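You operate a simulated robot arm through the tools that you are given. There is no shell and no other tool. Be economical: measure what you need, move in short steps, check, and stop when the job is done.

Carry out the task below with a simulated robot arm. There is one attempt and no reset: what you move stays moved.

JOB
Build up the small lamp: cream sleeve, white socket, white ring, DAY bulb.
Fine: on the base on the green felt pad; socket and ring lie in the long yellow bin; the bulb is the large DAY one from the white rack; socket, ring and bulb are turned home; the base, the other socket, the other sleeves and rings, the rack's other bulbs and the gold lamp's bulb stay.

It is judged by the outcome, as a careful person would: the job done as asked, and still so three seconds after it is handed in. It fails if anything else is knocked over, pushed out of place, dropped, spilled or broken.

ROBOT AND FRAMES
A 6-joint arm with a two-finger parallel gripper, fixed in place. Base frame: the origin is at the foot of the arm, x ahead of it, y to its left, z up; the work surface is at about z = 0.83. Readings come in m, rad, newtons and seconds.
With the tool pointing down near the work surface it reaches from about 0.18 to 0.74 m from the base axis. Its first joint turns from -2.897 to 2.897 rad. Payload 3.91 kg.
The tool frame sits at the grasp point between the pads (the TCP): z along the fingers, y along the line on which they close. The tips reach 0.03 m beyond it. The gripper opens to 0.11 m. The fingers are 0.02 m wide and 0.01 m thick; the gripper's body (0.048 by 0.112 m) begins 0.055 m behind the TCP.
Orientation is that of the tool frame in the base frame, as a unit quaternion [x, y, z, w]. With the fingers straight down and closing along the base's y, the tool's x points along the base's -x, its y along +y and its z along -z.

CONTROLS
- The arm moves only by the tool drive_tool. Its argument "steps" is a list of rows, each an object (a shift or turn left out is 0, a gripper value left out holds the last) with "xyz": the shift along the base's x, y, z in mm, a list of three; "delta_rot": the turn, a rotation vector about the base's x, y, z in rad, a list of three; "fingers": the closure, from 0 (fully open) to 1 (shut). In form: [{"xyz": [x, y, z], "delta_rot": [rx, ry, rz], "fingers": fingers}, ...]. A call has 1 to 8 rows; each row shifts and turns the commanded pose from where the row before left it. Each row takes 0.2 s and may step no farther than 0.05 m and 0.15 rad from the row before; otherwise, or with a gripper value out of range, the whole call is refused. Where a pose cannot be reached the arm comes as near as it can. A force on the tool above 90 N (or 10 N above the force at the start of the call, whichever is more), or a blocked arm, ends the call early, and 0.2 s more pass. Each finger travels about 0.045 m/s and halts on what it meets, pressing with about 45 N; the grip force reading is that of the motor and also rises with nothing between the fingers. The clock runs only during rows and for 0.2 s after the last one: add rows that do not move to give the fingers time. The reply holds the time, the measured pose of the TCP, the force on the tool along the base axes, the opening and the grip force, in the units named above and with some noise, with the torque about the TCP (base axes, N m) and any sound that the robot's microphone picked up, and new pictures: "pictures" is both (left out), scene, wrist or none.
- Cameras (640 x 400 px; columns grow to the right, rows downward): "scene" is fixed at [0.05, 0.498, 1.6214]; the picture's right is [-0.65, -0.76, 0.00], its down [-0.49, 0.42, -0.77] and it looks along [0.58, -0.50, -0.64] (base axes); focal length 372 px, centre (320, 200). "wrist" rides on the gripper at [0.071, 0.022, -0.107] in the tool frame; the picture's right is [-0.29, 0.96, 0.00], its down [-0.76, -0.23, -0.61] and it looks along [-0.58, -0.18, 0.79] (tool axes); focal length 243 px, centre (320, 200). There is no depth. A picture from a camera that has moved, and an enlarged one, comes with that camera's place and axes in the base frame and with its lens.
- slide_trunk(by): slides the trunk up (or, below 0, down) by that many m; the arm rides with it, the base frame stays. It gives what a move gives, with no picture.
- close_up(camera, box): a new picture of the part [left, top, right, bottom] of that camera's present view, enlarged. The clock stands still meanwhile.
- sign_off(): hands the job in; it is judged then, once.

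Work in short steps. Places have to be worked out from the pictures, the camera data and where the tool is seen: move nearer, look again, correct. Check each grasp and each placing, and mend what went wrong. You have 120 turns and 200 pictures in all, those below and enlarged ones among them. Open the gripper and draw the arm clear of the work before you hand the job in, unless the task says otherwise; then end with one line.

The tools are called after "Emit:" as a command line: name --argument value ..., lists and objects as JSON in quotes. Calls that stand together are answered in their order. drive_tool: Moves the arm, as the interface text tells. Its arguments: {"type":"object","properties":{"steps":{"type":"array","items":{"type":"object","properties":{"xyz":{"type":"array","items":{"type":"number"}},"delta_rot":{"type":"array","items":{"type":"number"}},"fingers":{"type":"number"}}}},"pictures":{"type":"string","enum":["both","scene","wrist","none"]}},"required":["steps"]} The other tools are called the same way: slide_trunk (by) slides the trunk up or down; close_up (camera, box) takes an enlarged picture of a part of a camera's view; sign_off () hands the job in.

At the start:

```text
time: 0.0
tool_pos: [0.3913, -0.0658, 1.2512]
tool_rot: [0.0, 1.0, 0.001, 0.0]
ft_force: [0.3, -0.3, 0.2]
moment: [0.0, -0.01, -0.02]
opening: 0.1101
gripper_force: 0.1
trunk travel left (down, up): [-0.5, 0.09]
```

scene: 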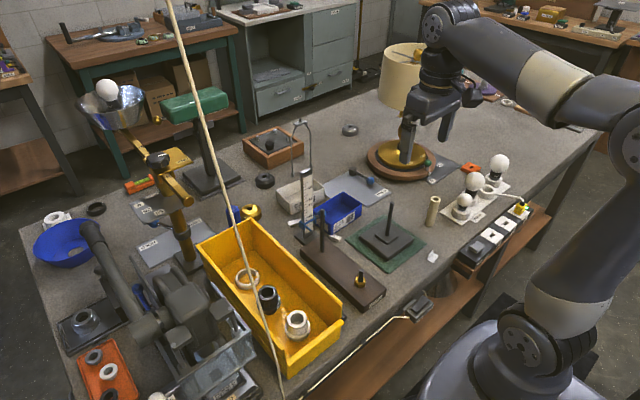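
wrist: 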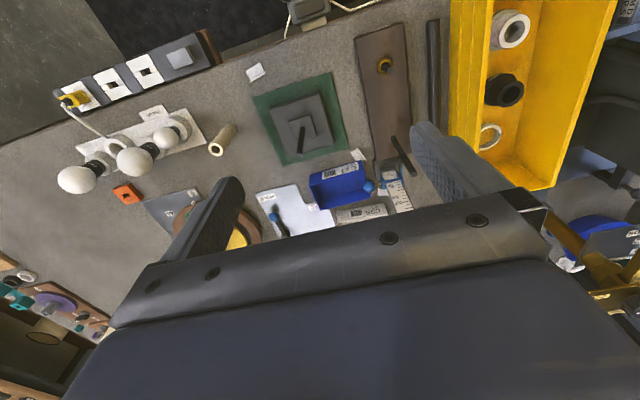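

I see the green pad with the base, the yellow bin, and the white rack with bulbs. I'll zoom into the important areas first.

Emit:
close_up --camera "scene" --box '[340, 140, 540, 265]'

Emit:
close_up --camera "scene" --box '[190, 220, 400, 350]'

Emit:
close_up --camera "wrist" --box '[40, 30, 360, 230]'

```text
3.20 times, centred on (440, 202) of scene
camera zoom: at [0.05, 0.498, 1.6214], right [-0.65, -0.76, 0.0], down [-0.49, 0.42, -0.77], along [0.58, -0.5, -0.64], focal length 1192 px, centre (-64, 192)
```

zoom: 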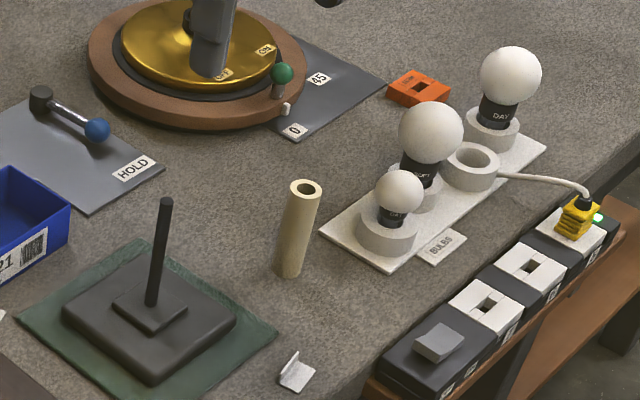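

```text
3.05 times, centred on (295, 285) of scene
camera zoom: at [0.05, 0.498, 1.6214], right [-0.65, -0.76, 0.0], down [-0.49, 0.42, -0.77], along [0.58, -0.5, -0.64], focal length 1135 px, centre (396, -59)
```

zoom: 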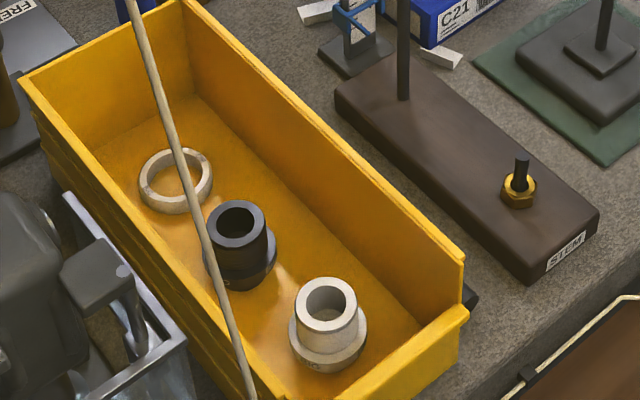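

```text
2.00 times, centred on (200, 130) of wrist
camera zoom: at [0.3203, -0.046, 1.3574], right [0.29, 0.96, 0.0], down [0.76, -0.23, 0.61], along [0.58, -0.18, -0.79], focal length 485 px, centre (560, 340)
```

zoom: 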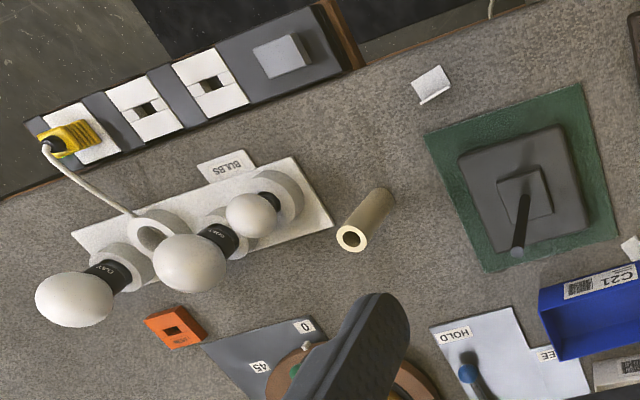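

Now inspecting the left side and the HOLD/lever plates.

Emit:
close_up --camera "scene" --box '[20, 190, 220, 400]'

Emit:
close_up --camera "scene" --box '[230, 110, 400, 250]'

Emit:
close_up --camera "wrist" --box '[330, 0, 640, 200]'

```text
1.90 times, centred on (120, 295) of scene
camera zoom: at [0.05, 0.498, 1.6214], right [-0.65, -0.76, 0.0], down [-0.49, 0.42, -0.77], along [0.58, -0.5, -0.64], focal length 709 px, centre (701, 19)
```

zoom: 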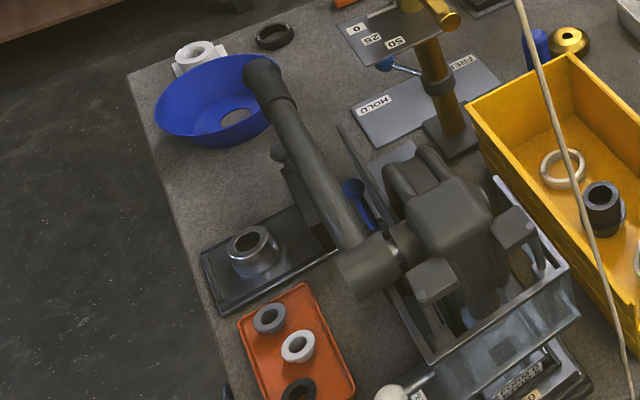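

```text
2.86 times, centred on (315, 180) of scene
camera zoom: at [0.05, 0.498, 1.6214], right [-0.65, -0.76, 0.0], down [-0.49, 0.42, -0.77], along [0.58, -0.5, -0.64], focal length 1064 px, centre (334, 257)
```

zoom: 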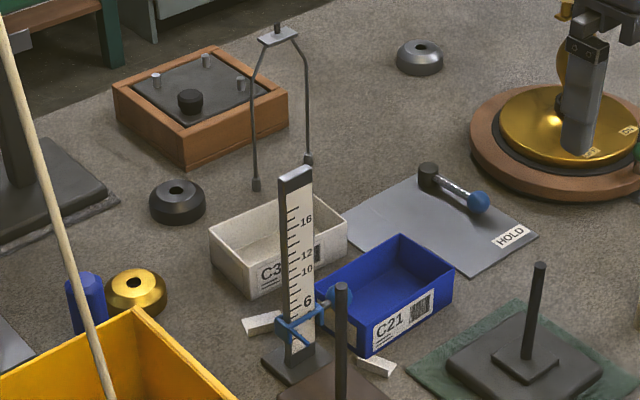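

```text
2.00 times, centred on (485, 100) of wrist
camera zoom: at [0.3203, -0.046, 1.3574], right [0.29, 0.96, 0.0], down [0.76, -0.23, 0.61], along [0.58, -0.18, -0.79], focal length 485 px, centre (-10, 400)
```

zoom: 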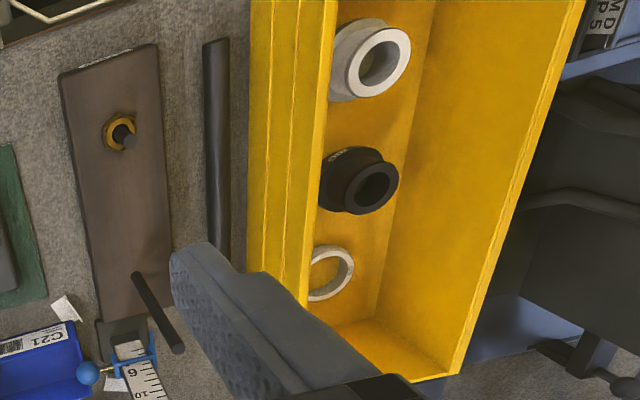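

The parts are located roughly: rod at about (0.496,-0.136), top z≈0.98; sleeve at (0.457,-0.29), top ≈0.94; white socket at (0.43,0.24); ring at (0.63,0.25). Moving above the sleeve to look closer.

Emit:
drive_tool --steps '[{"xyz": [11, -37, -25]}, {"xyz": [11, -37, -25]}, {"xyz": [11, -37, -25]}, {"xyz": [11, -37, -25]}, {"xyz": [11, -37, -25]}, {"xyz": [11, -39, -25]}, {}]'

```text
time: 1.6
tool_pos: [0.4551, -0.2886, 1.1064]
tool_rot: [0.0, 1.0, 0.0, 0.0]
ft_force: [0.6, -0.2, -0.2]
moment: [0.01, 0.03, 0.0]
opening: 0.1102
gripper_force: 0.1
trunk travel left (down, up): [-0.5, 0.09]
camera wrist: at [0.383, -0.2695, 1.2123], right [0.29, 0.96, 0.0], down [0.76, -0.23, 0.61], along [0.58, -0.18, -0.79], focal length 243 px, centre (320, 200)
```

scene: 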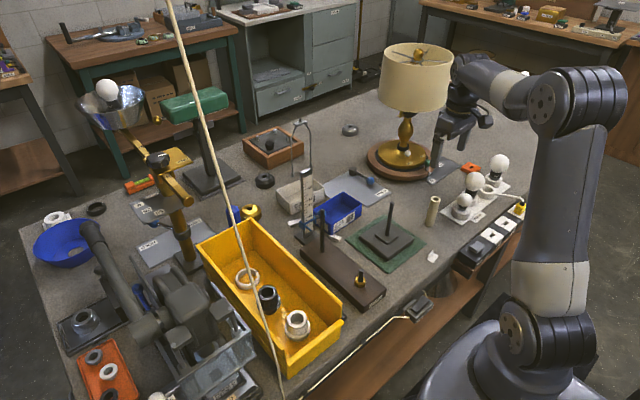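
wrist: 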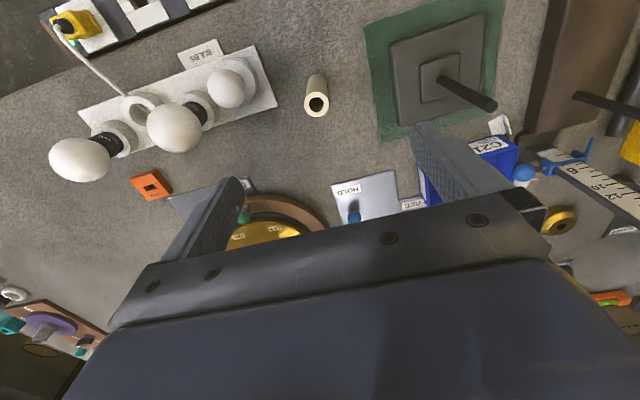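

Wrist view confirms the sleeve at about (0.454,-0.294). I narrow the gripper and descend partly, then check.

Emit:
drive_tool --steps '[{"xyz": [-1, -5, 0], "fingers": 0.5}, {"fingers": 0.5}, {"xyz": [0, 0, -40]}, {"xyz": [0, 0, -40]}, {"xyz": [0, 0, -40]}, {}]'

```text
time: 3.0
tool_pos: [0.4575, -0.2958, 0.9801]
tool_rot: [0.0, 1.0, 0.0, 0.0]
ft_force: [0.9, 0.2, -0.8]
moment: [0.04, -0.01, 0.0]
opening: 0.055
gripper_force: 0.0
trunk travel left (down, up): [-0.5, 0.09]
camera wrist: at [0.3856, -0.2764, 1.0876], right [0.29, 0.96, 0.0], down [0.76, -0.23, 0.61], along [0.58, -0.18, -0.79], focal length 243 px, centre (320, 200)
```

scene: 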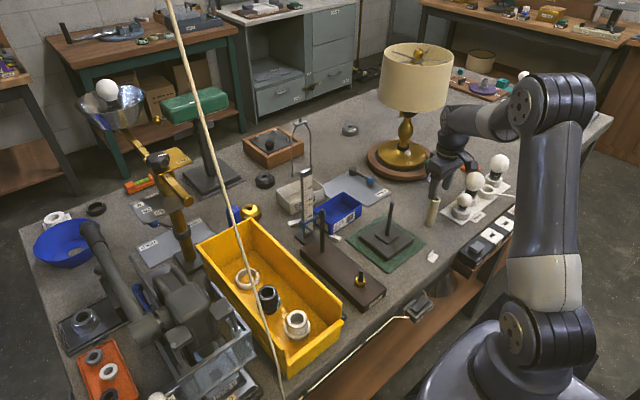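
wrist: 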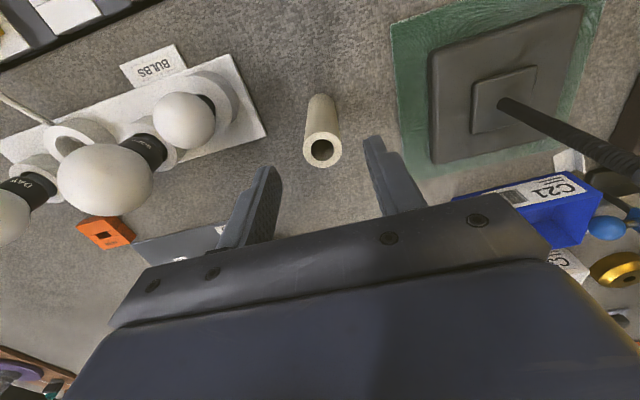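

Sleeve is centred at ~(0.455,-0.297). Descending around it and closing.

Emit:
drive_tool --steps '[{"xyz": [-2, -1, -30]}, {"xyz": [0, 0, -28]}, {}, {"fingers": 1.0}, {"fingers": 1.0}, {"fingers": 1.0}, {"fingers": 1.0}]'

```text
time: 4.6
tool_pos: [0.4559, -0.2945, 0.9238]
tool_rot: [0.0, 1.0, 0.0, 0.0]
ft_force: [0.1, 0.4, -0.1]
moment: [0.02, -0.04, 0.01]
opening: 0.0235
gripper_force: 45.1
trunk travel left (down, up): [-0.5, 0.09]
camera wrist: at [0.3846, -0.2754, 1.0304], right [0.29, 0.96, 0.0], down [0.76, -0.23, 0.61], along [0.58, -0.18, -0.79], focal length 243 px, centre (320, 200)
```

scene: 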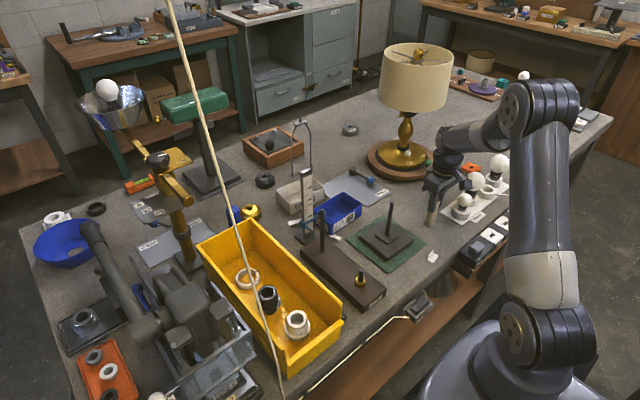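
wrist: 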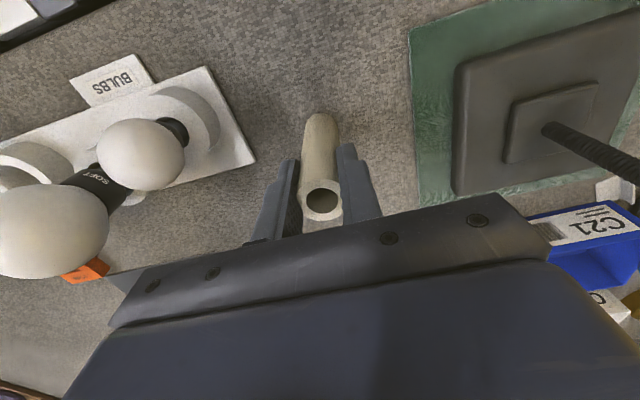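

Gripped at 23.5 mm. Lifting 180 mm and heading toward the rod.

Emit:
drive_tool --steps '[{"xyz": [0, 0, 45]}, {"xyz": [0, 0, 45]}, {"xyz": [0, 0, 45]}, {"xyz": [0, 0, 45]}, {"xyz": [10, 40, 0]}, {"xyz": [10, 40, 0]}, {"xyz": [10, 38, 0]}, {}]'

Emit:
drive_tool --steps '[{"xyz": [10, 40, 0]}, {}, {}]'

```text
time: 6.4
tool_pos: [0.4855, -0.178, 1.1021]
tool_rot: [-0.001, 1.0, 0.0, 0.0]
ft_force: [-0.9, 0.5, 0.2]
moment: [-0.01, 0.01, 0.01]
opening: 0.0236
gripper_force: 45.2
trunk travel left (down, up): [-0.5, 0.09]
camera wrist: at [0.4141, -0.1584, 1.2097], right [0.29, 0.96, 0.0], down [0.76, -0.23, 0.61], along [0.58, -0.18, -0.79], focal length 243 px, centre (320, 200)
```

scene: 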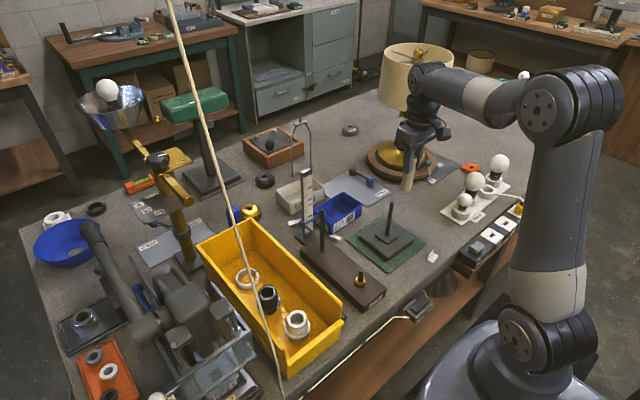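
wrist: 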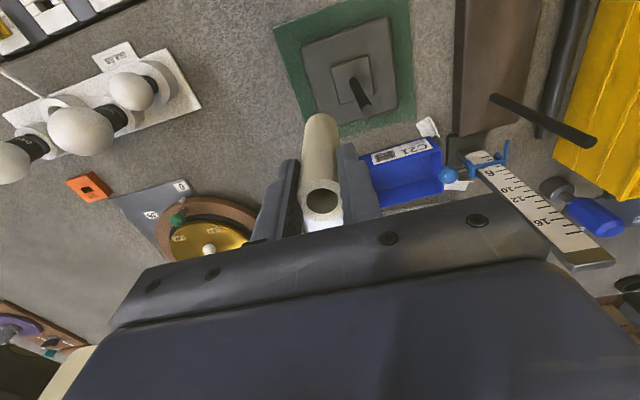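

```text
time: 7.2
tool_pos: [0.496, -0.1376, 1.1018]
tool_rot: [0.0, 1.0, -0.001, 0.0]
ft_force: [-0.3, 0.5, -1.9]
moment: [0.01, -0.02, 0.0]
opening: 0.0233
gripper_force: 44.8
trunk travel left (down, up): [-0.5, 0.09]
camera wrist: at [0.4253, -0.1184, 1.2082], right [0.29, 0.96, 0.0], down [0.76, -0.23, 0.61], along [0.58, -0.18, -0.79], focal length 243 px, centre (320, 200)
```

scene: 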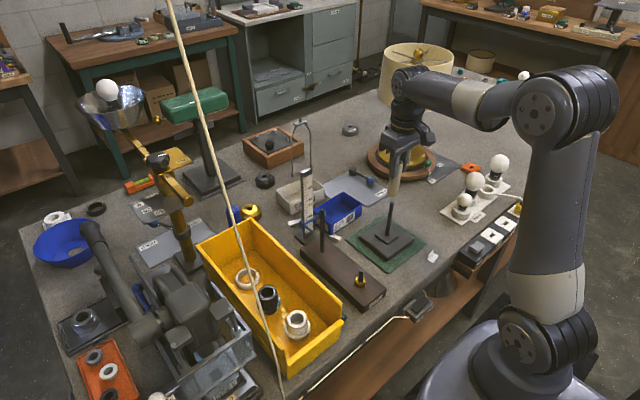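
wrist: 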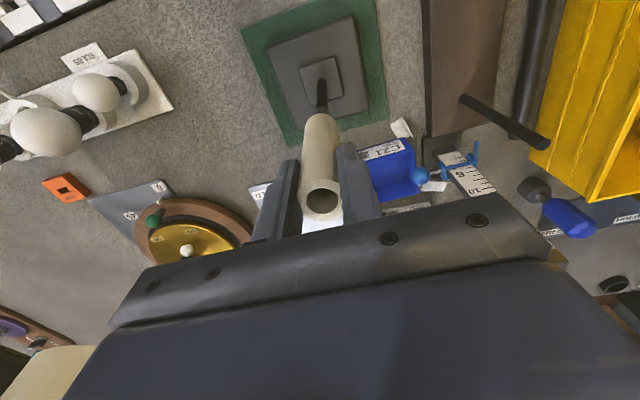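

Sleeve is roughly over the rod; checking alignment with close-ups from both cameras.

Emit:
close_up --camera "scene" --box '[350, 150, 440, 270]'

Emit:
close_up --camera "wrist" --box '[270, 40, 390, 220]'

```text
3.33 times, centred on (395, 210) of scene
camera zoom: at [0.05, 0.498, 1.6214], right [-0.65, -0.76, 0.0], down [-0.49, 0.42, -0.77], along [0.58, -0.5, -0.64], focal length 1241 px, centre (70, 167)
```

zoom: 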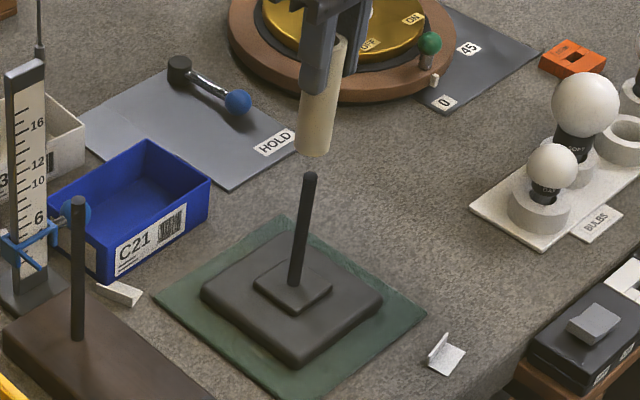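

```text
2.22 times, centred on (330, 130) of wrist
camera zoom: at [0.4253, -0.1184, 1.2082], right [0.29, 0.96, 0.0], down [0.76, -0.23, 0.61], along [0.58, -0.18, -0.79], focal length 539 px, centre (298, 356)
```

zoom: 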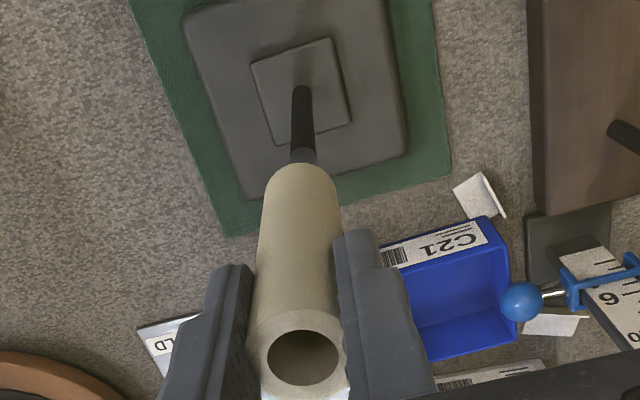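

Gap is ~23 mm. I'll rotate the tool 90° so the wrist camera shows the other lateral axis, for a precise alignment.

Emit:
drive_tool --steps '[{"delta_rot": [0, 0, 0.149]}, {"delta_rot": [0, 0, 0.149]}, {"delta_rot": [0, 0, 0.149]}, {"delta_rot": [0, 0, 0.149]}, {"delta_rot": [0, 0, 0.149]}, {"delta_rot": [0, 0, 0.149]}, {"delta_rot": [0, 0, 0.149]}, {"delta_rot": [0, 0, 0.149]}]' --pictures "none"

Emit:
drive_tool --steps '[{"delta_rot": [0, 0, 0.149]}, {"delta_rot": [0, 0, 0.149]}, {"delta_rot": [0, 0, 0.0808], "xyz": [0, 0, -10]}, {}]' --pictures "none"

Emit:
close_up --camera "wrist" --box '[240, 40, 420, 220]'

Emit:
close_up --camera "scene" --box '[360, 170, 430, 220]'

```text
time: 9.0
tool_pos: [0.4947, -0.1376, 1.104]
tool_rot: [-0.562, 0.827, 0.0, 0.0]
ft_force: [0.1, 0.0, -0.1]
moment: [-0.03, -0.04, -0.02]
opening: 0.0233
gripper_force: 45.5
trunk travel left (down, up): [-0.5, 0.09]
```

```text
time: 10.0
tool_pos: [0.4946, -0.1375, 1.094]
tool_rot: [0.708, -0.706, 0.0, 0.0]
ft_force: [-0.5, -0.8, 0.5]
moment: [0.02, -0.01, 0.01]
opening: 0.0233
gripper_force: 45.1
trunk travel left (down, up): [-0.5, 0.09]
```

```text
2.22 times, centred on (330, 130) of wrist
camera zoom: at [0.4731, -0.2107, 1.1995], right [-0.96, 0.29, 0.0], down [0.23, 0.76, 0.61], along [0.18, 0.58, -0.79], focal length 539 px, centre (298, 356)
```

zoom: 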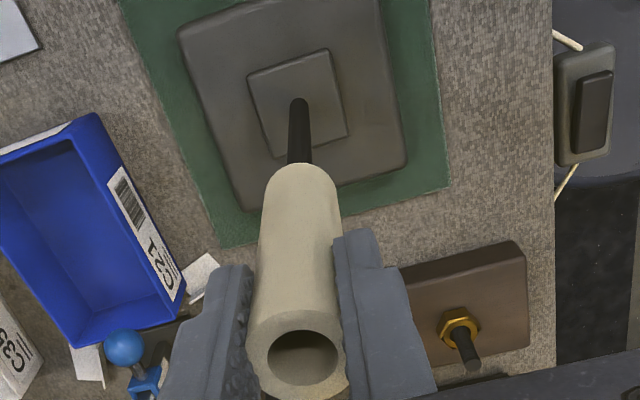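

```text
8.00 times, centred on (395, 195) of scene
camera zoom: at [0.05, 0.498, 1.6214], right [-0.65, -0.76, 0.0], down [-0.49, 0.42, -0.77], along [0.58, -0.5, -0.64], focal length 2979 px, centre (-280, 240)
```

zoom: 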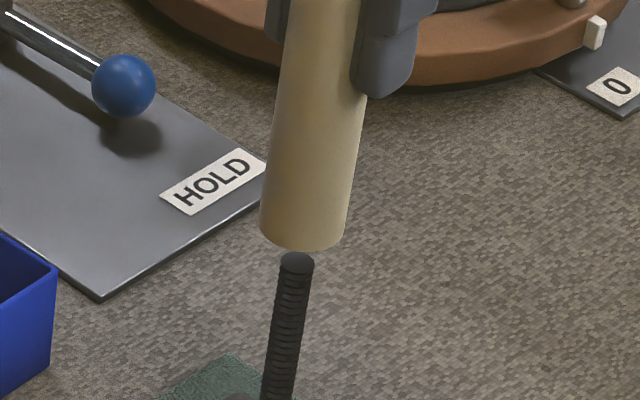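

Both views show alignment within ~1 mm. Lowering slowly while watching force.

Emit:
drive_tool --steps '[{"xyz": [0, 0, -8]}, {"xyz": [0, 0, -6]}, {"xyz": [0, 0, -6]}, {"xyz": [0, 0, -6]}, {}]' --pictures "none"

Emit:
close_up --camera "scene" --box '[350, 160, 440, 260]'

Emit:
close_up --camera "wrist" --box '[240, 40, 420, 220]'

```text
time: 11.2
tool_pos: [0.4952, -0.1377, 1.0671]
tool_rot: [-0.707, 0.707, 0.0, 0.0]
ft_force: [-0.7, 0.4, -0.3]
moment: [0.03, 0.02, -0.01]
opening: 0.0234
gripper_force: 44.9
trunk travel left (down, up): [-0.5, 0.09]
```

```text
4.00 times, centred on (395, 210) of scene
camera zoom: at [0.05, 0.498, 1.6214], right [-0.65, -0.76, 0.0], down [-0.49, 0.42, -0.77], along [0.58, -0.5, -0.64], focal length 1489 px, centre (20, 160)
```

zoom: 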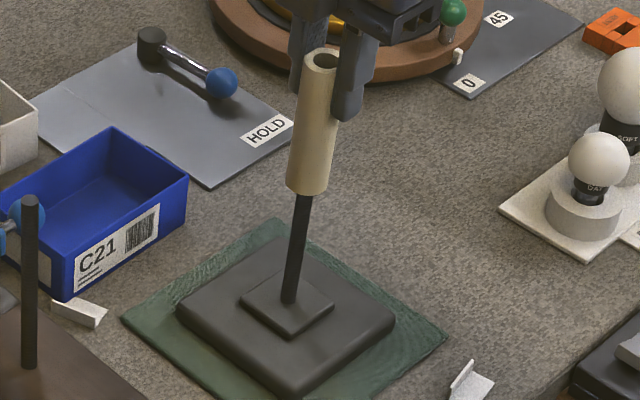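

```text
2.22 times, centred on (330, 130) of wrist
camera zoom: at [0.4727, -0.211, 1.1737], right [-0.96, 0.29, 0.0], down [0.23, 0.76, 0.61], along [0.18, 0.58, -0.79], focal length 539 px, centre (298, 356)
```

zoom: 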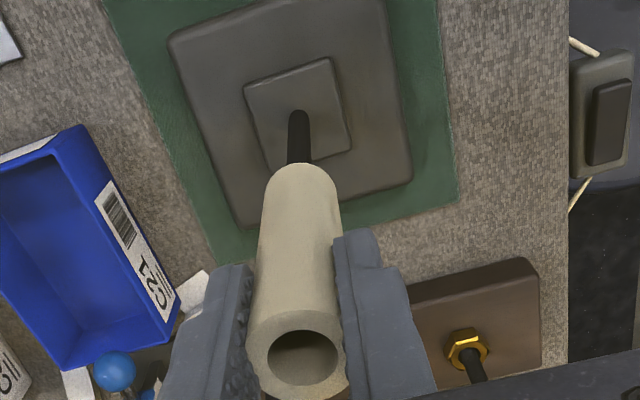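

The rod is inside the sleeve with no contact force. Lowering further.

Emit:
drive_tool --steps '[{"xyz": [0, 0, -25]}, {"xyz": [0, 0, -25]}, {"xyz": [0, 0, -25]}, {"xyz": [0, 0, -10]}, {}]' --pictures "none"

Emit:
drive_tool --steps '[{"xyz": [0, 0, -5]}, {"xyz": [0, 0, -5]}, {"xyz": [0, 0, -5]}, {"xyz": [0, 0, -5]}, {}]'

```text
time: 12.4
tool_pos: [0.4942, -0.1362, 0.9801]
tool_rot: [-0.707, 0.707, 0.0, 0.001]
ft_force: [3.5, -6.0, -0.5]
moment: [-0.23, -0.07, 0.0]
opening: 0.0235
gripper_force: 44.8
trunk travel left (down, up): [-0.5, 0.09]
```

```text
time: 13.6
tool_pos: [0.4946, -0.1373, 0.9614]
tool_rot: [0.708, -0.707, 0.0, -0.001]
ft_force: [0.3, -0.7, 0.1]
moment: [0.0, 0.01, 0.02]
opening: 0.0234
gripper_force: 44.7
trunk travel left (down, up): [-0.5, 0.09]
camera wrist: at [0.4723, -0.21, 1.0674], right [-0.96, 0.29, 0.0], down [0.23, 0.76, 0.61], along [0.18, 0.58, -0.79], focal length 243 px, centre (320, 200)
```

scene: 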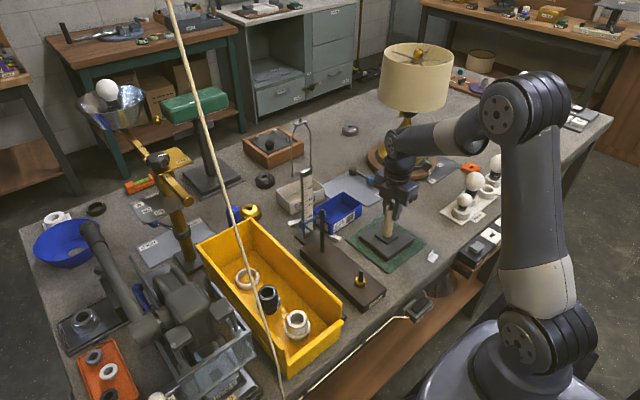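
wrist: 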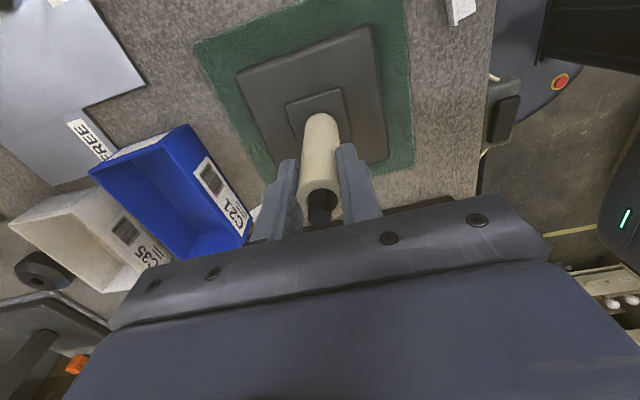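

Nearly down with the rod tip visible in the bore. Lowering by small steps until contact.

Emit:
drive_tool --steps '[{"xyz": [0, 0, -3]}, {"xyz": [0, 0, -3]}, {"xyz": [0, 0, -3]}, {}]' --pictures "none"

Emit:
close_up --camera "scene" --box '[350, 160, 440, 260]'

```text
time: 14.6
tool_pos: [0.4935, -0.1367, 0.955]
tool_rot: [-0.707, 0.707, -0.002, 0.0]
ft_force: [-2.9, 1.9, 30.0]
moment: [0.39, 0.38, -0.01]
opening: 0.0235
gripper_force: 45.3
trunk travel left (down, up): [-0.5, 0.09]
```

```text
4.00 times, centred on (395, 210) of scene
camera zoom: at [0.05, 0.498, 1.6214], right [-0.65, -0.76, 0.0], down [-0.49, 0.42, -0.77], along [0.58, -0.5, -0.64], focal length 1489 px, centre (20, 160)
```

zoom: 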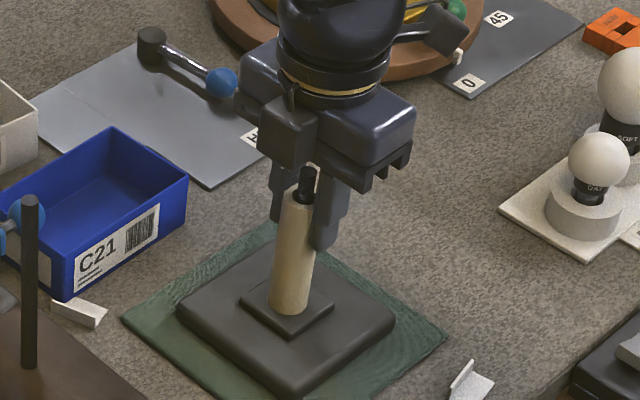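

Sleeve seated (30 N contact), with rod thread protruding ~2 cm. Relieving, opening and going up.

Emit:
drive_tool --steps '[{"xyz": [0, 0, 3]}, {"fingers": 0.4}, {"fingers": 0.4}, {"fingers": 0.4}, {"xyz": [0, 0, 40]}, {"xyz": [0, 0, 50]}, {"xyz": [0, 0, 50]}, {"xyz": [0, 0, 50]}]'

Emit:
close_up --camera "scene" --box '[350, 160, 440, 260]'

```text
time: 16.4
tool_pos: [0.496, -0.1394, 1.143]
tool_rot: [0.707, -0.707, 0.0, 0.0]
ft_force: [0.2, 0.2, -0.1]
moment: [0.03, 0.0, -0.01]
opening: 0.0659
gripper_force: 0.1
trunk travel left (down, up): [-0.5, 0.09]
camera wrist: at [0.4737, -0.2125, 1.2498], right [-0.96, 0.29, 0.0], down [0.23, 0.76, 0.61], along [0.18, 0.58, -0.79], focal length 243 px, centre (320, 200)
```

scene: 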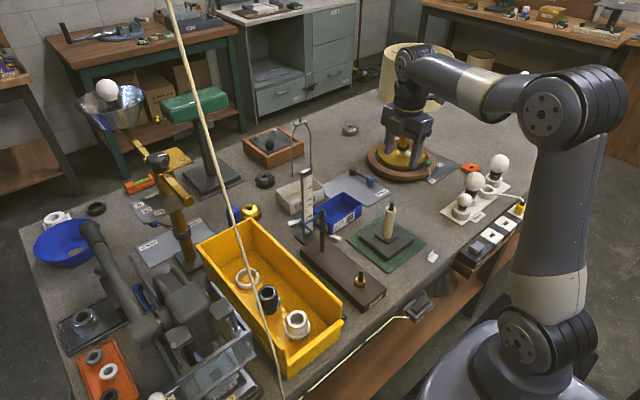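
wrist: 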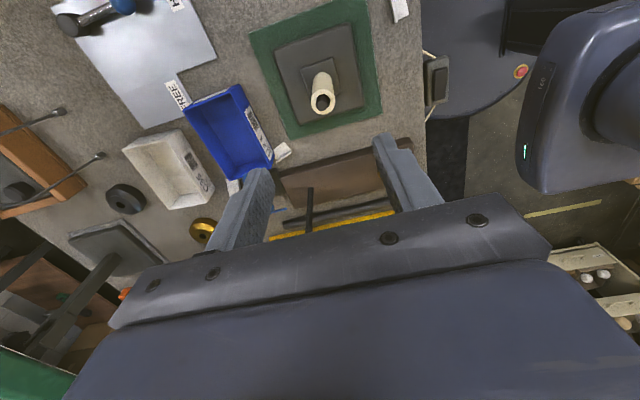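

```text
4.00 times, centred on (395, 210) of scene
camera zoom: at [0.05, 0.498, 1.6214], right [-0.65, -0.76, 0.0], down [-0.49, 0.42, -0.77], along [0.58, -0.5, -0.64], focal length 1489 px, centre (20, 160)
```

zoom: 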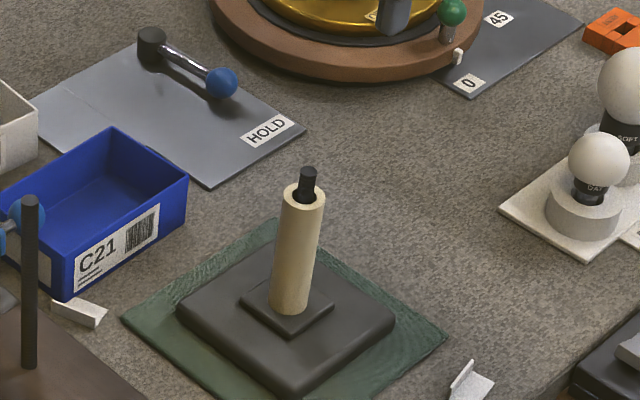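

Sleeve stands well. Moving over toward the white socket in the bin at height, watching the hanging cord.

Emit:
drive_tool --steps '[{"xyz": [-8, 45, 10]}, {"xyz": [-8, 45, 10]}, {"xyz": [-8, 45, 0]}, {"xyz": [-8, 45, 0]}, {"xyz": [-8, 45, 0]}]'

```text
time: 17.6
tool_pos: [0.454, 0.088, 1.1611]
tool_rot: [-0.707, 0.707, 0.0, 0.001]
ft_force: [0.2, 0.0, 0.1]
moment: [-0.01, -0.01, -0.04]
opening: 0.0657
gripper_force: 0.1
trunk travel left (down, up): [-0.5, 0.09]
camera wrist: at [0.4322, 0.0145, 1.2676], right [-0.96, 0.29, 0.0], down [0.23, 0.76, 0.61], along [0.18, 0.58, -0.79], focal length 243 px, centre (320, 200)
```

scene: 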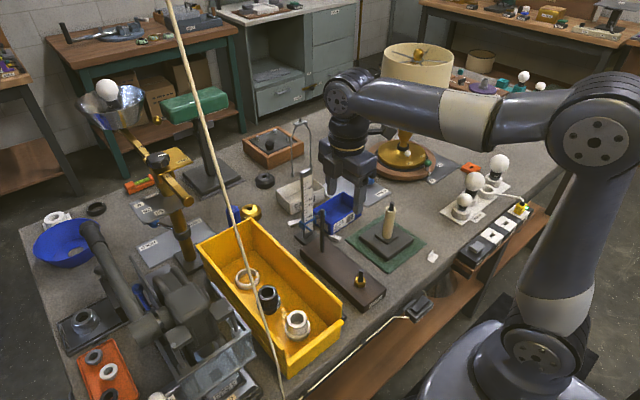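
wrist: 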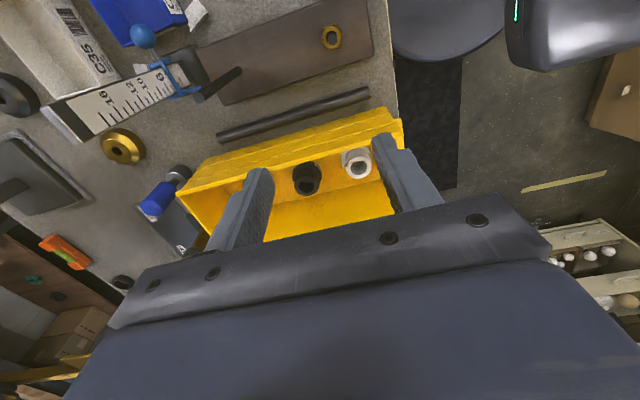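

The cord does not appear in the wrist's view of the bin area, so it's near the scene camera. Continue over the socket.

Emit:
drive_tool --steps '[{"xyz": [-6, 40, -10]}, {"xyz": [-6, 40, -10]}, {"xyz": [-6, 40, -20]}, {"xyz": [-4, 24, -20]}, {}]'

Emit:
close_up --camera "wrist" --box '[160, 0, 480, 220]'

```text
time: 18.8
tool_pos: [0.4313, 0.2302, 1.1043]
tool_rot: [-0.707, 0.707, 0.0, 0.0]
ft_force: [-0.7, 0.6, -0.1]
moment: [0.0, -0.01, 0.04]
opening: 0.0659
gripper_force: 0.1
trunk travel left (down, up): [-0.5, 0.09]
camera wrist: at [0.4096, 0.1574, 1.2102], right [-0.96, 0.29, 0.0], down [0.23, 0.76, 0.61], along [0.18, 0.58, -0.79], focal length 243 px, centre (320, 200)
```

scene: 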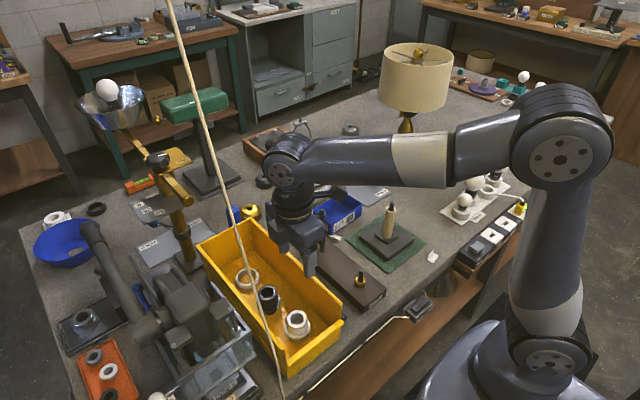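
wrist: 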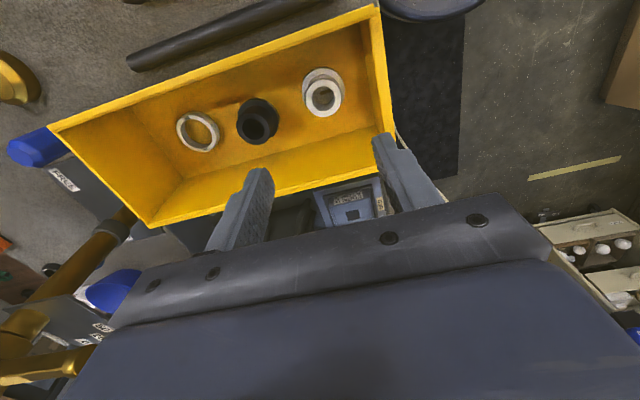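

```text
1.82 times, centred on (320, 110) of wrist
camera zoom: at [0.4096, 0.1574, 1.2102], right [-0.96, 0.29, 0.0], down [0.23, 0.76, 0.61], along [0.18, 0.58, -0.79], focal length 441 px, centre (320, 364)
```

zoom: 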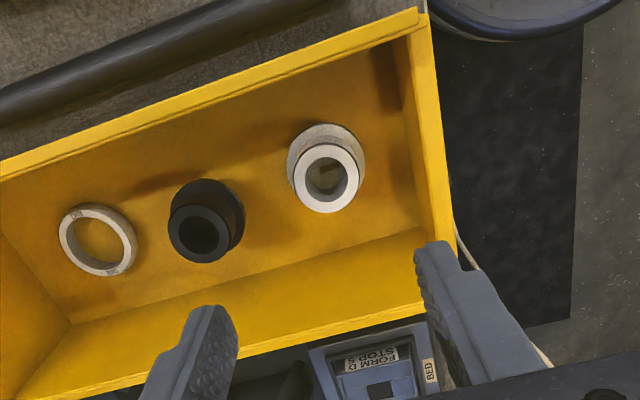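

Socket top at (0.430,0.237). Descending with margin to the walls, in two phases.

Emit:
drive_tool --steps '[{"xyz": [-1, 7, -40]}, {"xyz": [0, 0, -40]}, {"xyz": [0, 0, -40]}, {"xyz": [0, 0, -30]}, {}]'

Emit:
close_up --camera "scene" --box '[220, 220, 360, 360]'

```text
time: 20.0
tool_pos: [0.4341, 0.2366, 0.956]
tool_rot: [-0.707, 0.707, 0.001, 0.0]
ft_force: [0.1, -0.4, 0.4]
moment: [0.03, -0.01, 0.0]
opening: 0.0659
gripper_force: 0.0
trunk travel left (down, up): [-0.5, 0.09]
camera wrist: at [0.4117, 0.1626, 1.0624], right [-0.96, 0.29, 0.0], down [0.23, 0.76, 0.61], along [0.18, 0.58, -0.79], focal length 243 px, centre (320, 200)
```

scene: 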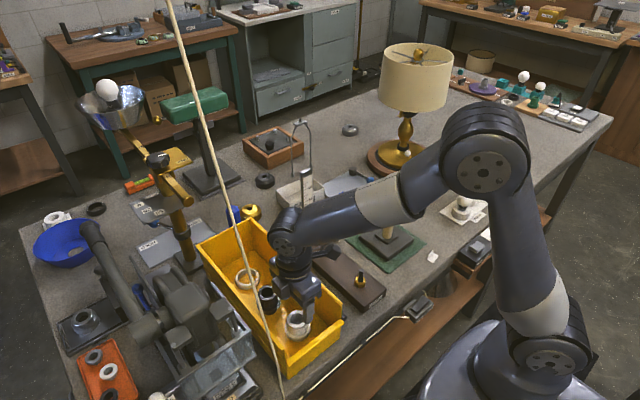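
wrist: 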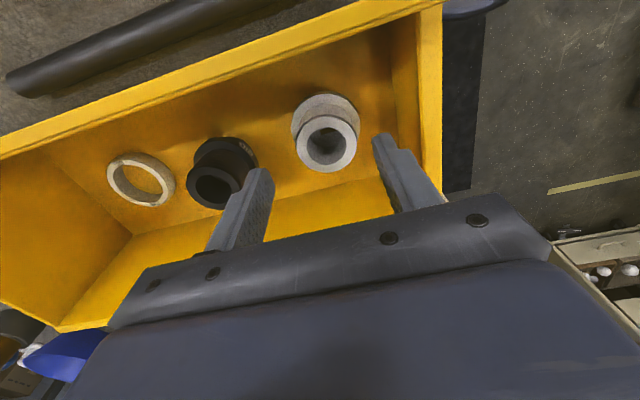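

```text
2.86 times, centred on (290, 290) of scene
camera zoom: at [0.05, 0.498, 1.6214], right [-0.65, -0.76, 0.0], down [-0.49, 0.42, -0.77], along [0.58, -0.5, -0.64], focal length 1064 px, centre (406, -57)
```

zoom: 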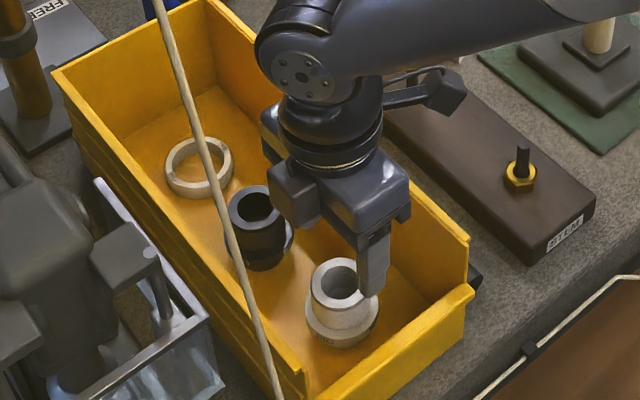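

Wall top is ~0.956 and the camera pod clears it. Socket at (0.430,0.239); descending to grip the tube.

Emit:
drive_tool --steps '[{"xyz": [-3, 2, -30]}, {"xyz": [0, 0, -27]}, {}, {"fingers": 1.0}, {"fingers": 1.0}, {"fingers": 1.0}, {}]'

Emit:
close_up --camera "scene" --box '[220, 220, 360, 360]'

```text
time: 21.6
tool_pos: [0.4302, 0.2404, 0.8985]
tool_rot: [0.707, -0.707, 0.001, 0.0]
ft_force: [0.5, 0.1, 0.2]
moment: [0.0, 0.03, 0.01]
opening: 0.0431
gripper_force: 45.3
trunk travel left (down, up): [-0.5, 0.09]
camera wrist: at [0.4083, 0.1667, 1.0039], right [-0.96, 0.29, 0.0], down [0.23, 0.76, 0.61], along [0.18, 0.58, -0.79], focal length 243 px, centre (320, 200)
```

scene: 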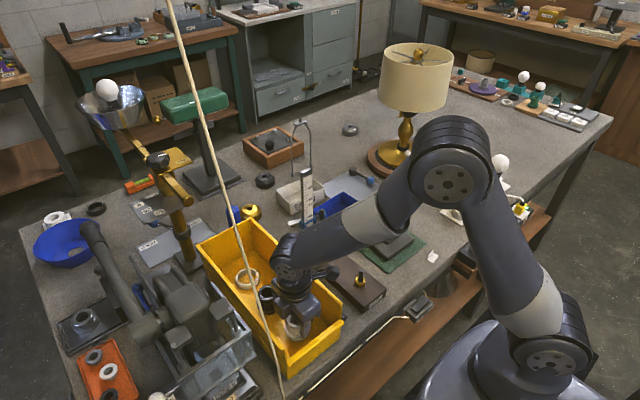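
wrist: 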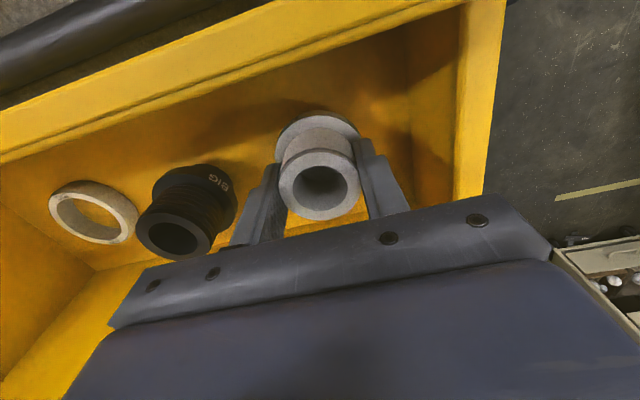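

```text
2.86 times, centred on (290, 290) of scene
camera zoom: at [0.05, 0.498, 1.6214], right [-0.65, -0.76, 0.0], down [-0.49, 0.42, -0.77], along [0.58, -0.5, -0.64], focal length 1064 px, centre (406, -57)
```

zoom: 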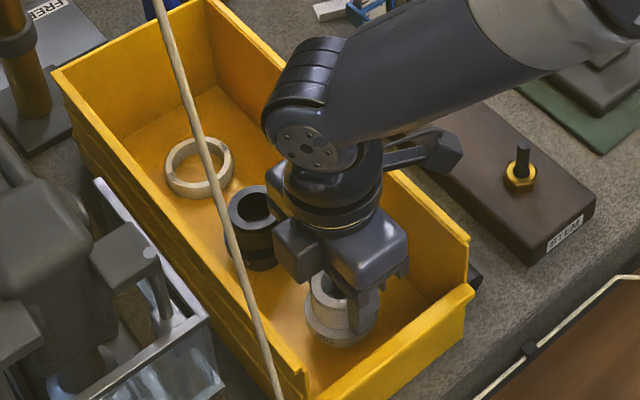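

Socket gripped (43 mm). Lifting and carrying to the rod.

Emit:
drive_tool --steps '[{"xyz": [0, 0, 40]}, {"xyz": [0, 0, 48]}, {"xyz": [0, 0, 48]}, {"xyz": [0, 0, 48]}, {"xyz": [0, 0, 48]}, {"xyz": [8, -45, 10]}, {"xyz": [8, -45, 0]}, {"xyz": [8, -45, 0]}]' --pictures "scene"

Emit:
drive_tool --steps '[{"xyz": [8, -45, 0]}, {"xyz": [8, -45, 0]}, {"xyz": [8, -45, 0]}, {"xyz": [8, -45, 0]}, {"xyz": [8, -45, 0]}, {"xyz": [0, -17, 0]}, {}]'

```text
time: 23.4
tool_pos: [0.4541, 0.1044, 1.142]
tool_rot: [0.708, -0.706, 0.0, 0.0]
ft_force: [0.0, 0.3, -0.6]
moment: [0.01, -0.01, 0.01]
opening: 0.0428
gripper_force: 45.3
trunk travel left (down, up): [-0.5, 0.09]
```

scene: 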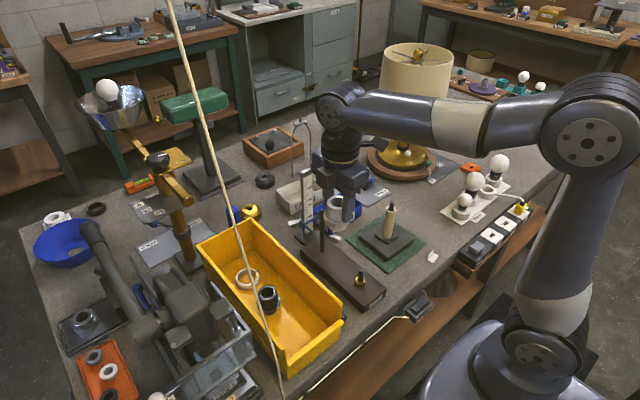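

```text
time: 25.0
tool_pos: [0.4916, -0.1399, 1.1398]
tool_rot: [-0.707, 0.708, 0.0, -0.001]
ft_force: [-0.7, 0.0, -1.3]
moment: [0.02, 0.02, 0.01]
opening: 0.0429
gripper_force: 45.6
trunk travel left (down, up): [-0.5, 0.09]
camera wrist: at [0.4695, -0.2123, 1.2469], right [-0.96, 0.29, 0.0], down [0.23, 0.76, 0.61], along [0.18, 0.58, -0.79], focal length 243 px, centre (320, 200)
```

scene: 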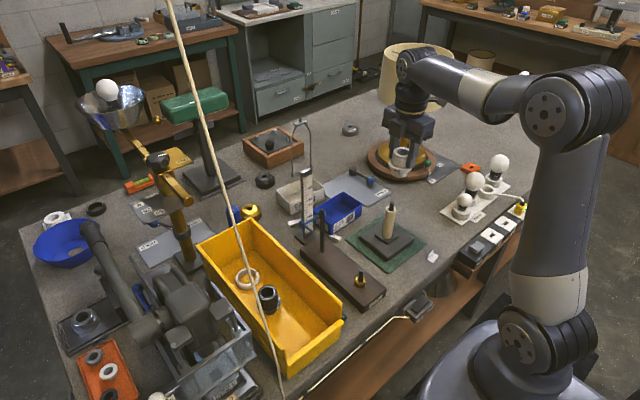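
wrist: 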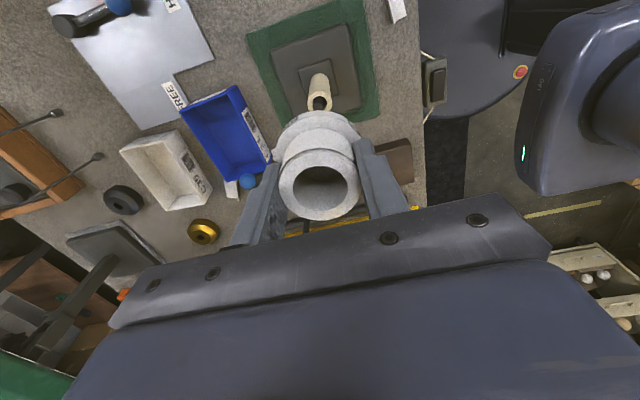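

Now positioning just above the rod tip for alignment check.

Emit:
drive_tool --steps '[{"xyz": [3, 3, -25]}, {"xyz": [0, 0, -25]}, {"xyz": [0, 0, -10]}, {}, {}]' --pictures "none"

Emit:
close_up --camera "scene" --box '[360, 165, 430, 215]'

Emit:
close_up --camera "wrist" --box '[240, 40, 420, 220]'

```text
time: 26.2
tool_pos: [0.4958, -0.1344, 1.0806]
tool_rot: [0.707, -0.707, 0.0, 0.0]
ft_force: [-0.1, -0.4, -0.9]
moment: [0.0, -0.03, -0.01]
opening: 0.0431
gripper_force: 45.0
trunk travel left (down, up): [-0.5, 0.09]
```

```text
8.00 times, centred on (395, 190) of scene
camera zoom: at [0.05, 0.498, 1.6214], right [-0.65, -0.76, 0.0], down [-0.49, 0.42, -0.77], along [0.58, -0.5, -0.64], focal length 2979 px, centre (-280, 280)
```

zoom: 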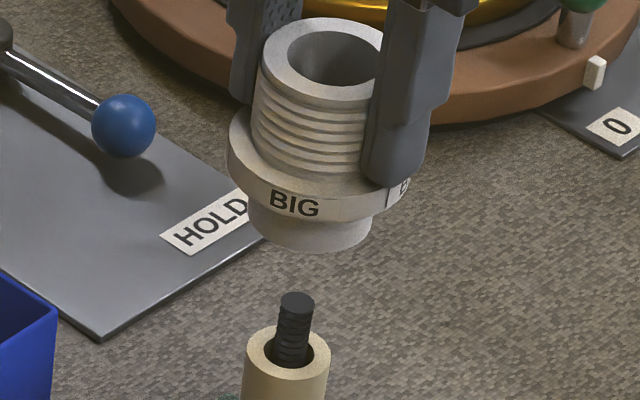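

```text
2.22 times, centred on (330, 130) of wrist
camera zoom: at [0.4733, -0.2073, 1.1877], right [-0.96, 0.29, 0.0], down [0.23, 0.76, 0.61], along [0.18, 0.58, -0.79], focal length 539 px, centre (298, 356)
```

zoom: 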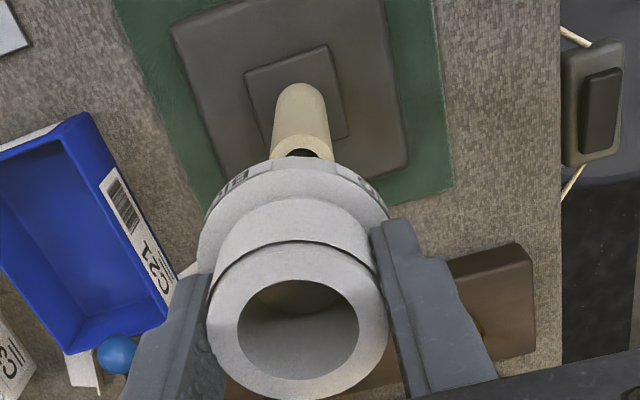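

Socket boss is ~37 mm above the rod, off by about 1 mm. Correct and lower 28 mm, then re-check.

Emit:
drive_tool --steps '[{"xyz": [-1.2, 0.8, -10]}, {"xyz": [0, 0, -10]}, {"xyz": [0, 0, -8]}, {}, {}]' --pictures "none"

Emit:
close_up --camera "scene" --box '[360, 165, 430, 215]'

Emit:
close_up --camera "wrist" --box '[240, 40, 420, 220]'

```text
time: 27.4
tool_pos: [0.4963, -0.1339, 1.0516]
tool_rot: [0.707, -0.707, -0.001, 0.0]
ft_force: [-0.1, 0.5, -0.8]
moment: [-0.01, -0.01, 0.0]
opening: 0.0429
gripper_force: 44.7
trunk travel left (down, up): [-0.5, 0.09]
```

```text
8.00 times, centred on (395, 190) of scene
camera zoom: at [0.05, 0.498, 1.6214], right [-0.65, -0.76, 0.0], down [-0.49, 0.42, -0.77], along [0.58, -0.5, -0.64], focal length 2979 px, centre (-280, 280)
```

zoom: 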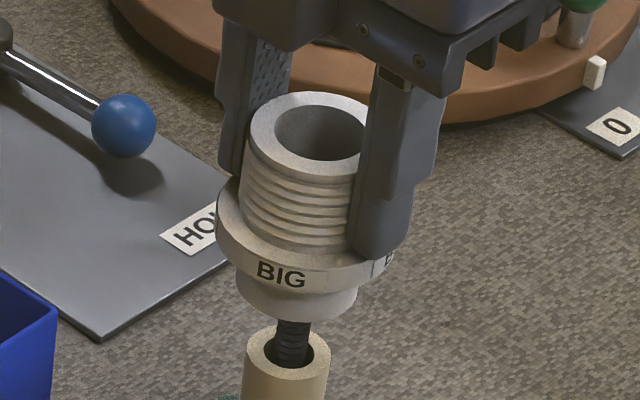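

```text
2.22 times, centred on (330, 130) of wrist
camera zoom: at [0.4732, -0.2063, 1.1594], right [-0.96, 0.29, 0.0], down [0.23, 0.76, 0.61], along [0.18, 0.58, -0.79], focal length 539 px, centre (298, 356)
```

zoom: 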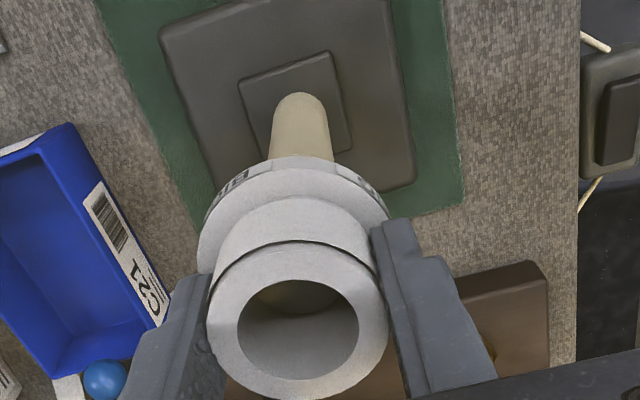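

Rod is ~1.4 mm to −x of the socket axis. Correct, then lower to light contact.

Emit:
drive_tool --steps '[{"xyz": [-1.4, 0, 0]}, {"xyz": [0, 0, -4]}, {"xyz": [0, 0, -3]}, {"xyz": [0, 0, -2]}, {"xyz": [0, 0, -1]}, {}]' --pictures "none"

Emit:
close_up --camera "wrist" --box '[240, 40, 420, 220]'

Emit:
close_up --camera "scene" --box '[360, 165, 430, 215]'

```text
time: 28.8
tool_pos: [0.4936, -0.1327, 1.043]
tool_rot: [-0.707, 0.707, 0.0, 0.0]
ft_force: [-0.5, 0.3, -1.4]
moment: [0.03, 0.02, 0.02]
opening: 0.043
gripper_force: 44.8
trunk travel left (down, up): [-0.5, 0.09]
```

```text
2.22 times, centred on (330, 130) of wrist
camera zoom: at [0.4716, -0.2062, 1.1491], right [-0.96, 0.29, 0.0], down [0.23, 0.76, 0.61], along [0.18, 0.58, -0.79], focal length 539 px, centre (298, 356)
```

zoom: 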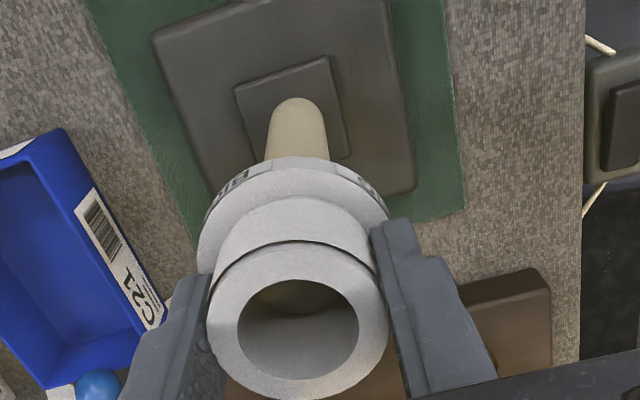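

```text
8.00 times, centred on (395, 190) of scene
camera zoom: at [0.05, 0.498, 1.6214], right [-0.65, -0.76, 0.0], down [-0.49, 0.42, -0.77], along [0.58, -0.5, -0.64], focal length 2979 px, centre (-280, 280)
```

zoom: 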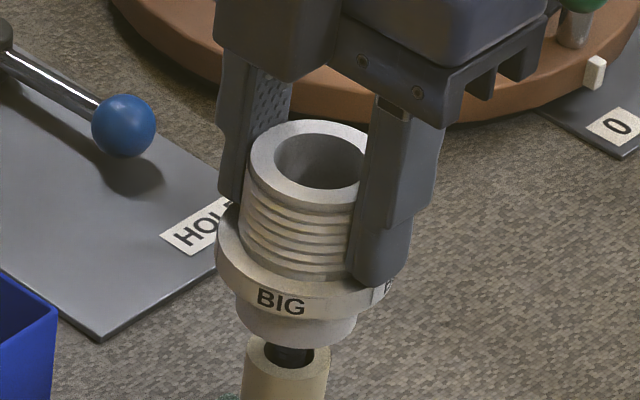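

Aligned in both views. Continuing down in small steps until contact.

Emit:
drive_tool --steps '[{"xyz": [0, 0, -1.5]}, {"xyz": [0, 0, -1.5]}, {}, {}]' --pictures "none"

Emit:
drive_tool --steps '[{"xyz": [0, 0, -1.5]}, {"xyz": [0, 0, -1.5]}, {}, {}]' --pictures "none"

```text
time: 29.8
tool_pos: [0.4951, -0.1324, 1.0388]
tool_rot: [0.708, -0.707, 0.0, 0.001]
ft_force: [1.2, -0.9, -0.6]
moment: [-0.02, 0.03, -0.01]
opening: 0.0432
gripper_force: 44.7
trunk travel left (down, up): [-0.5, 0.09]
```

```text
time: 30.8
tool_pos: [0.4944, -0.1334, 1.0365]
tool_rot: [0.707, -0.707, 0.001, 0.0]
ft_force: [5.2, -4.9, 2.2]
moment: [-0.34, -0.28, 0.02]
opening: 0.043
gripper_force: 45.6
trunk travel left (down, up): [-0.5, 0.09]
```

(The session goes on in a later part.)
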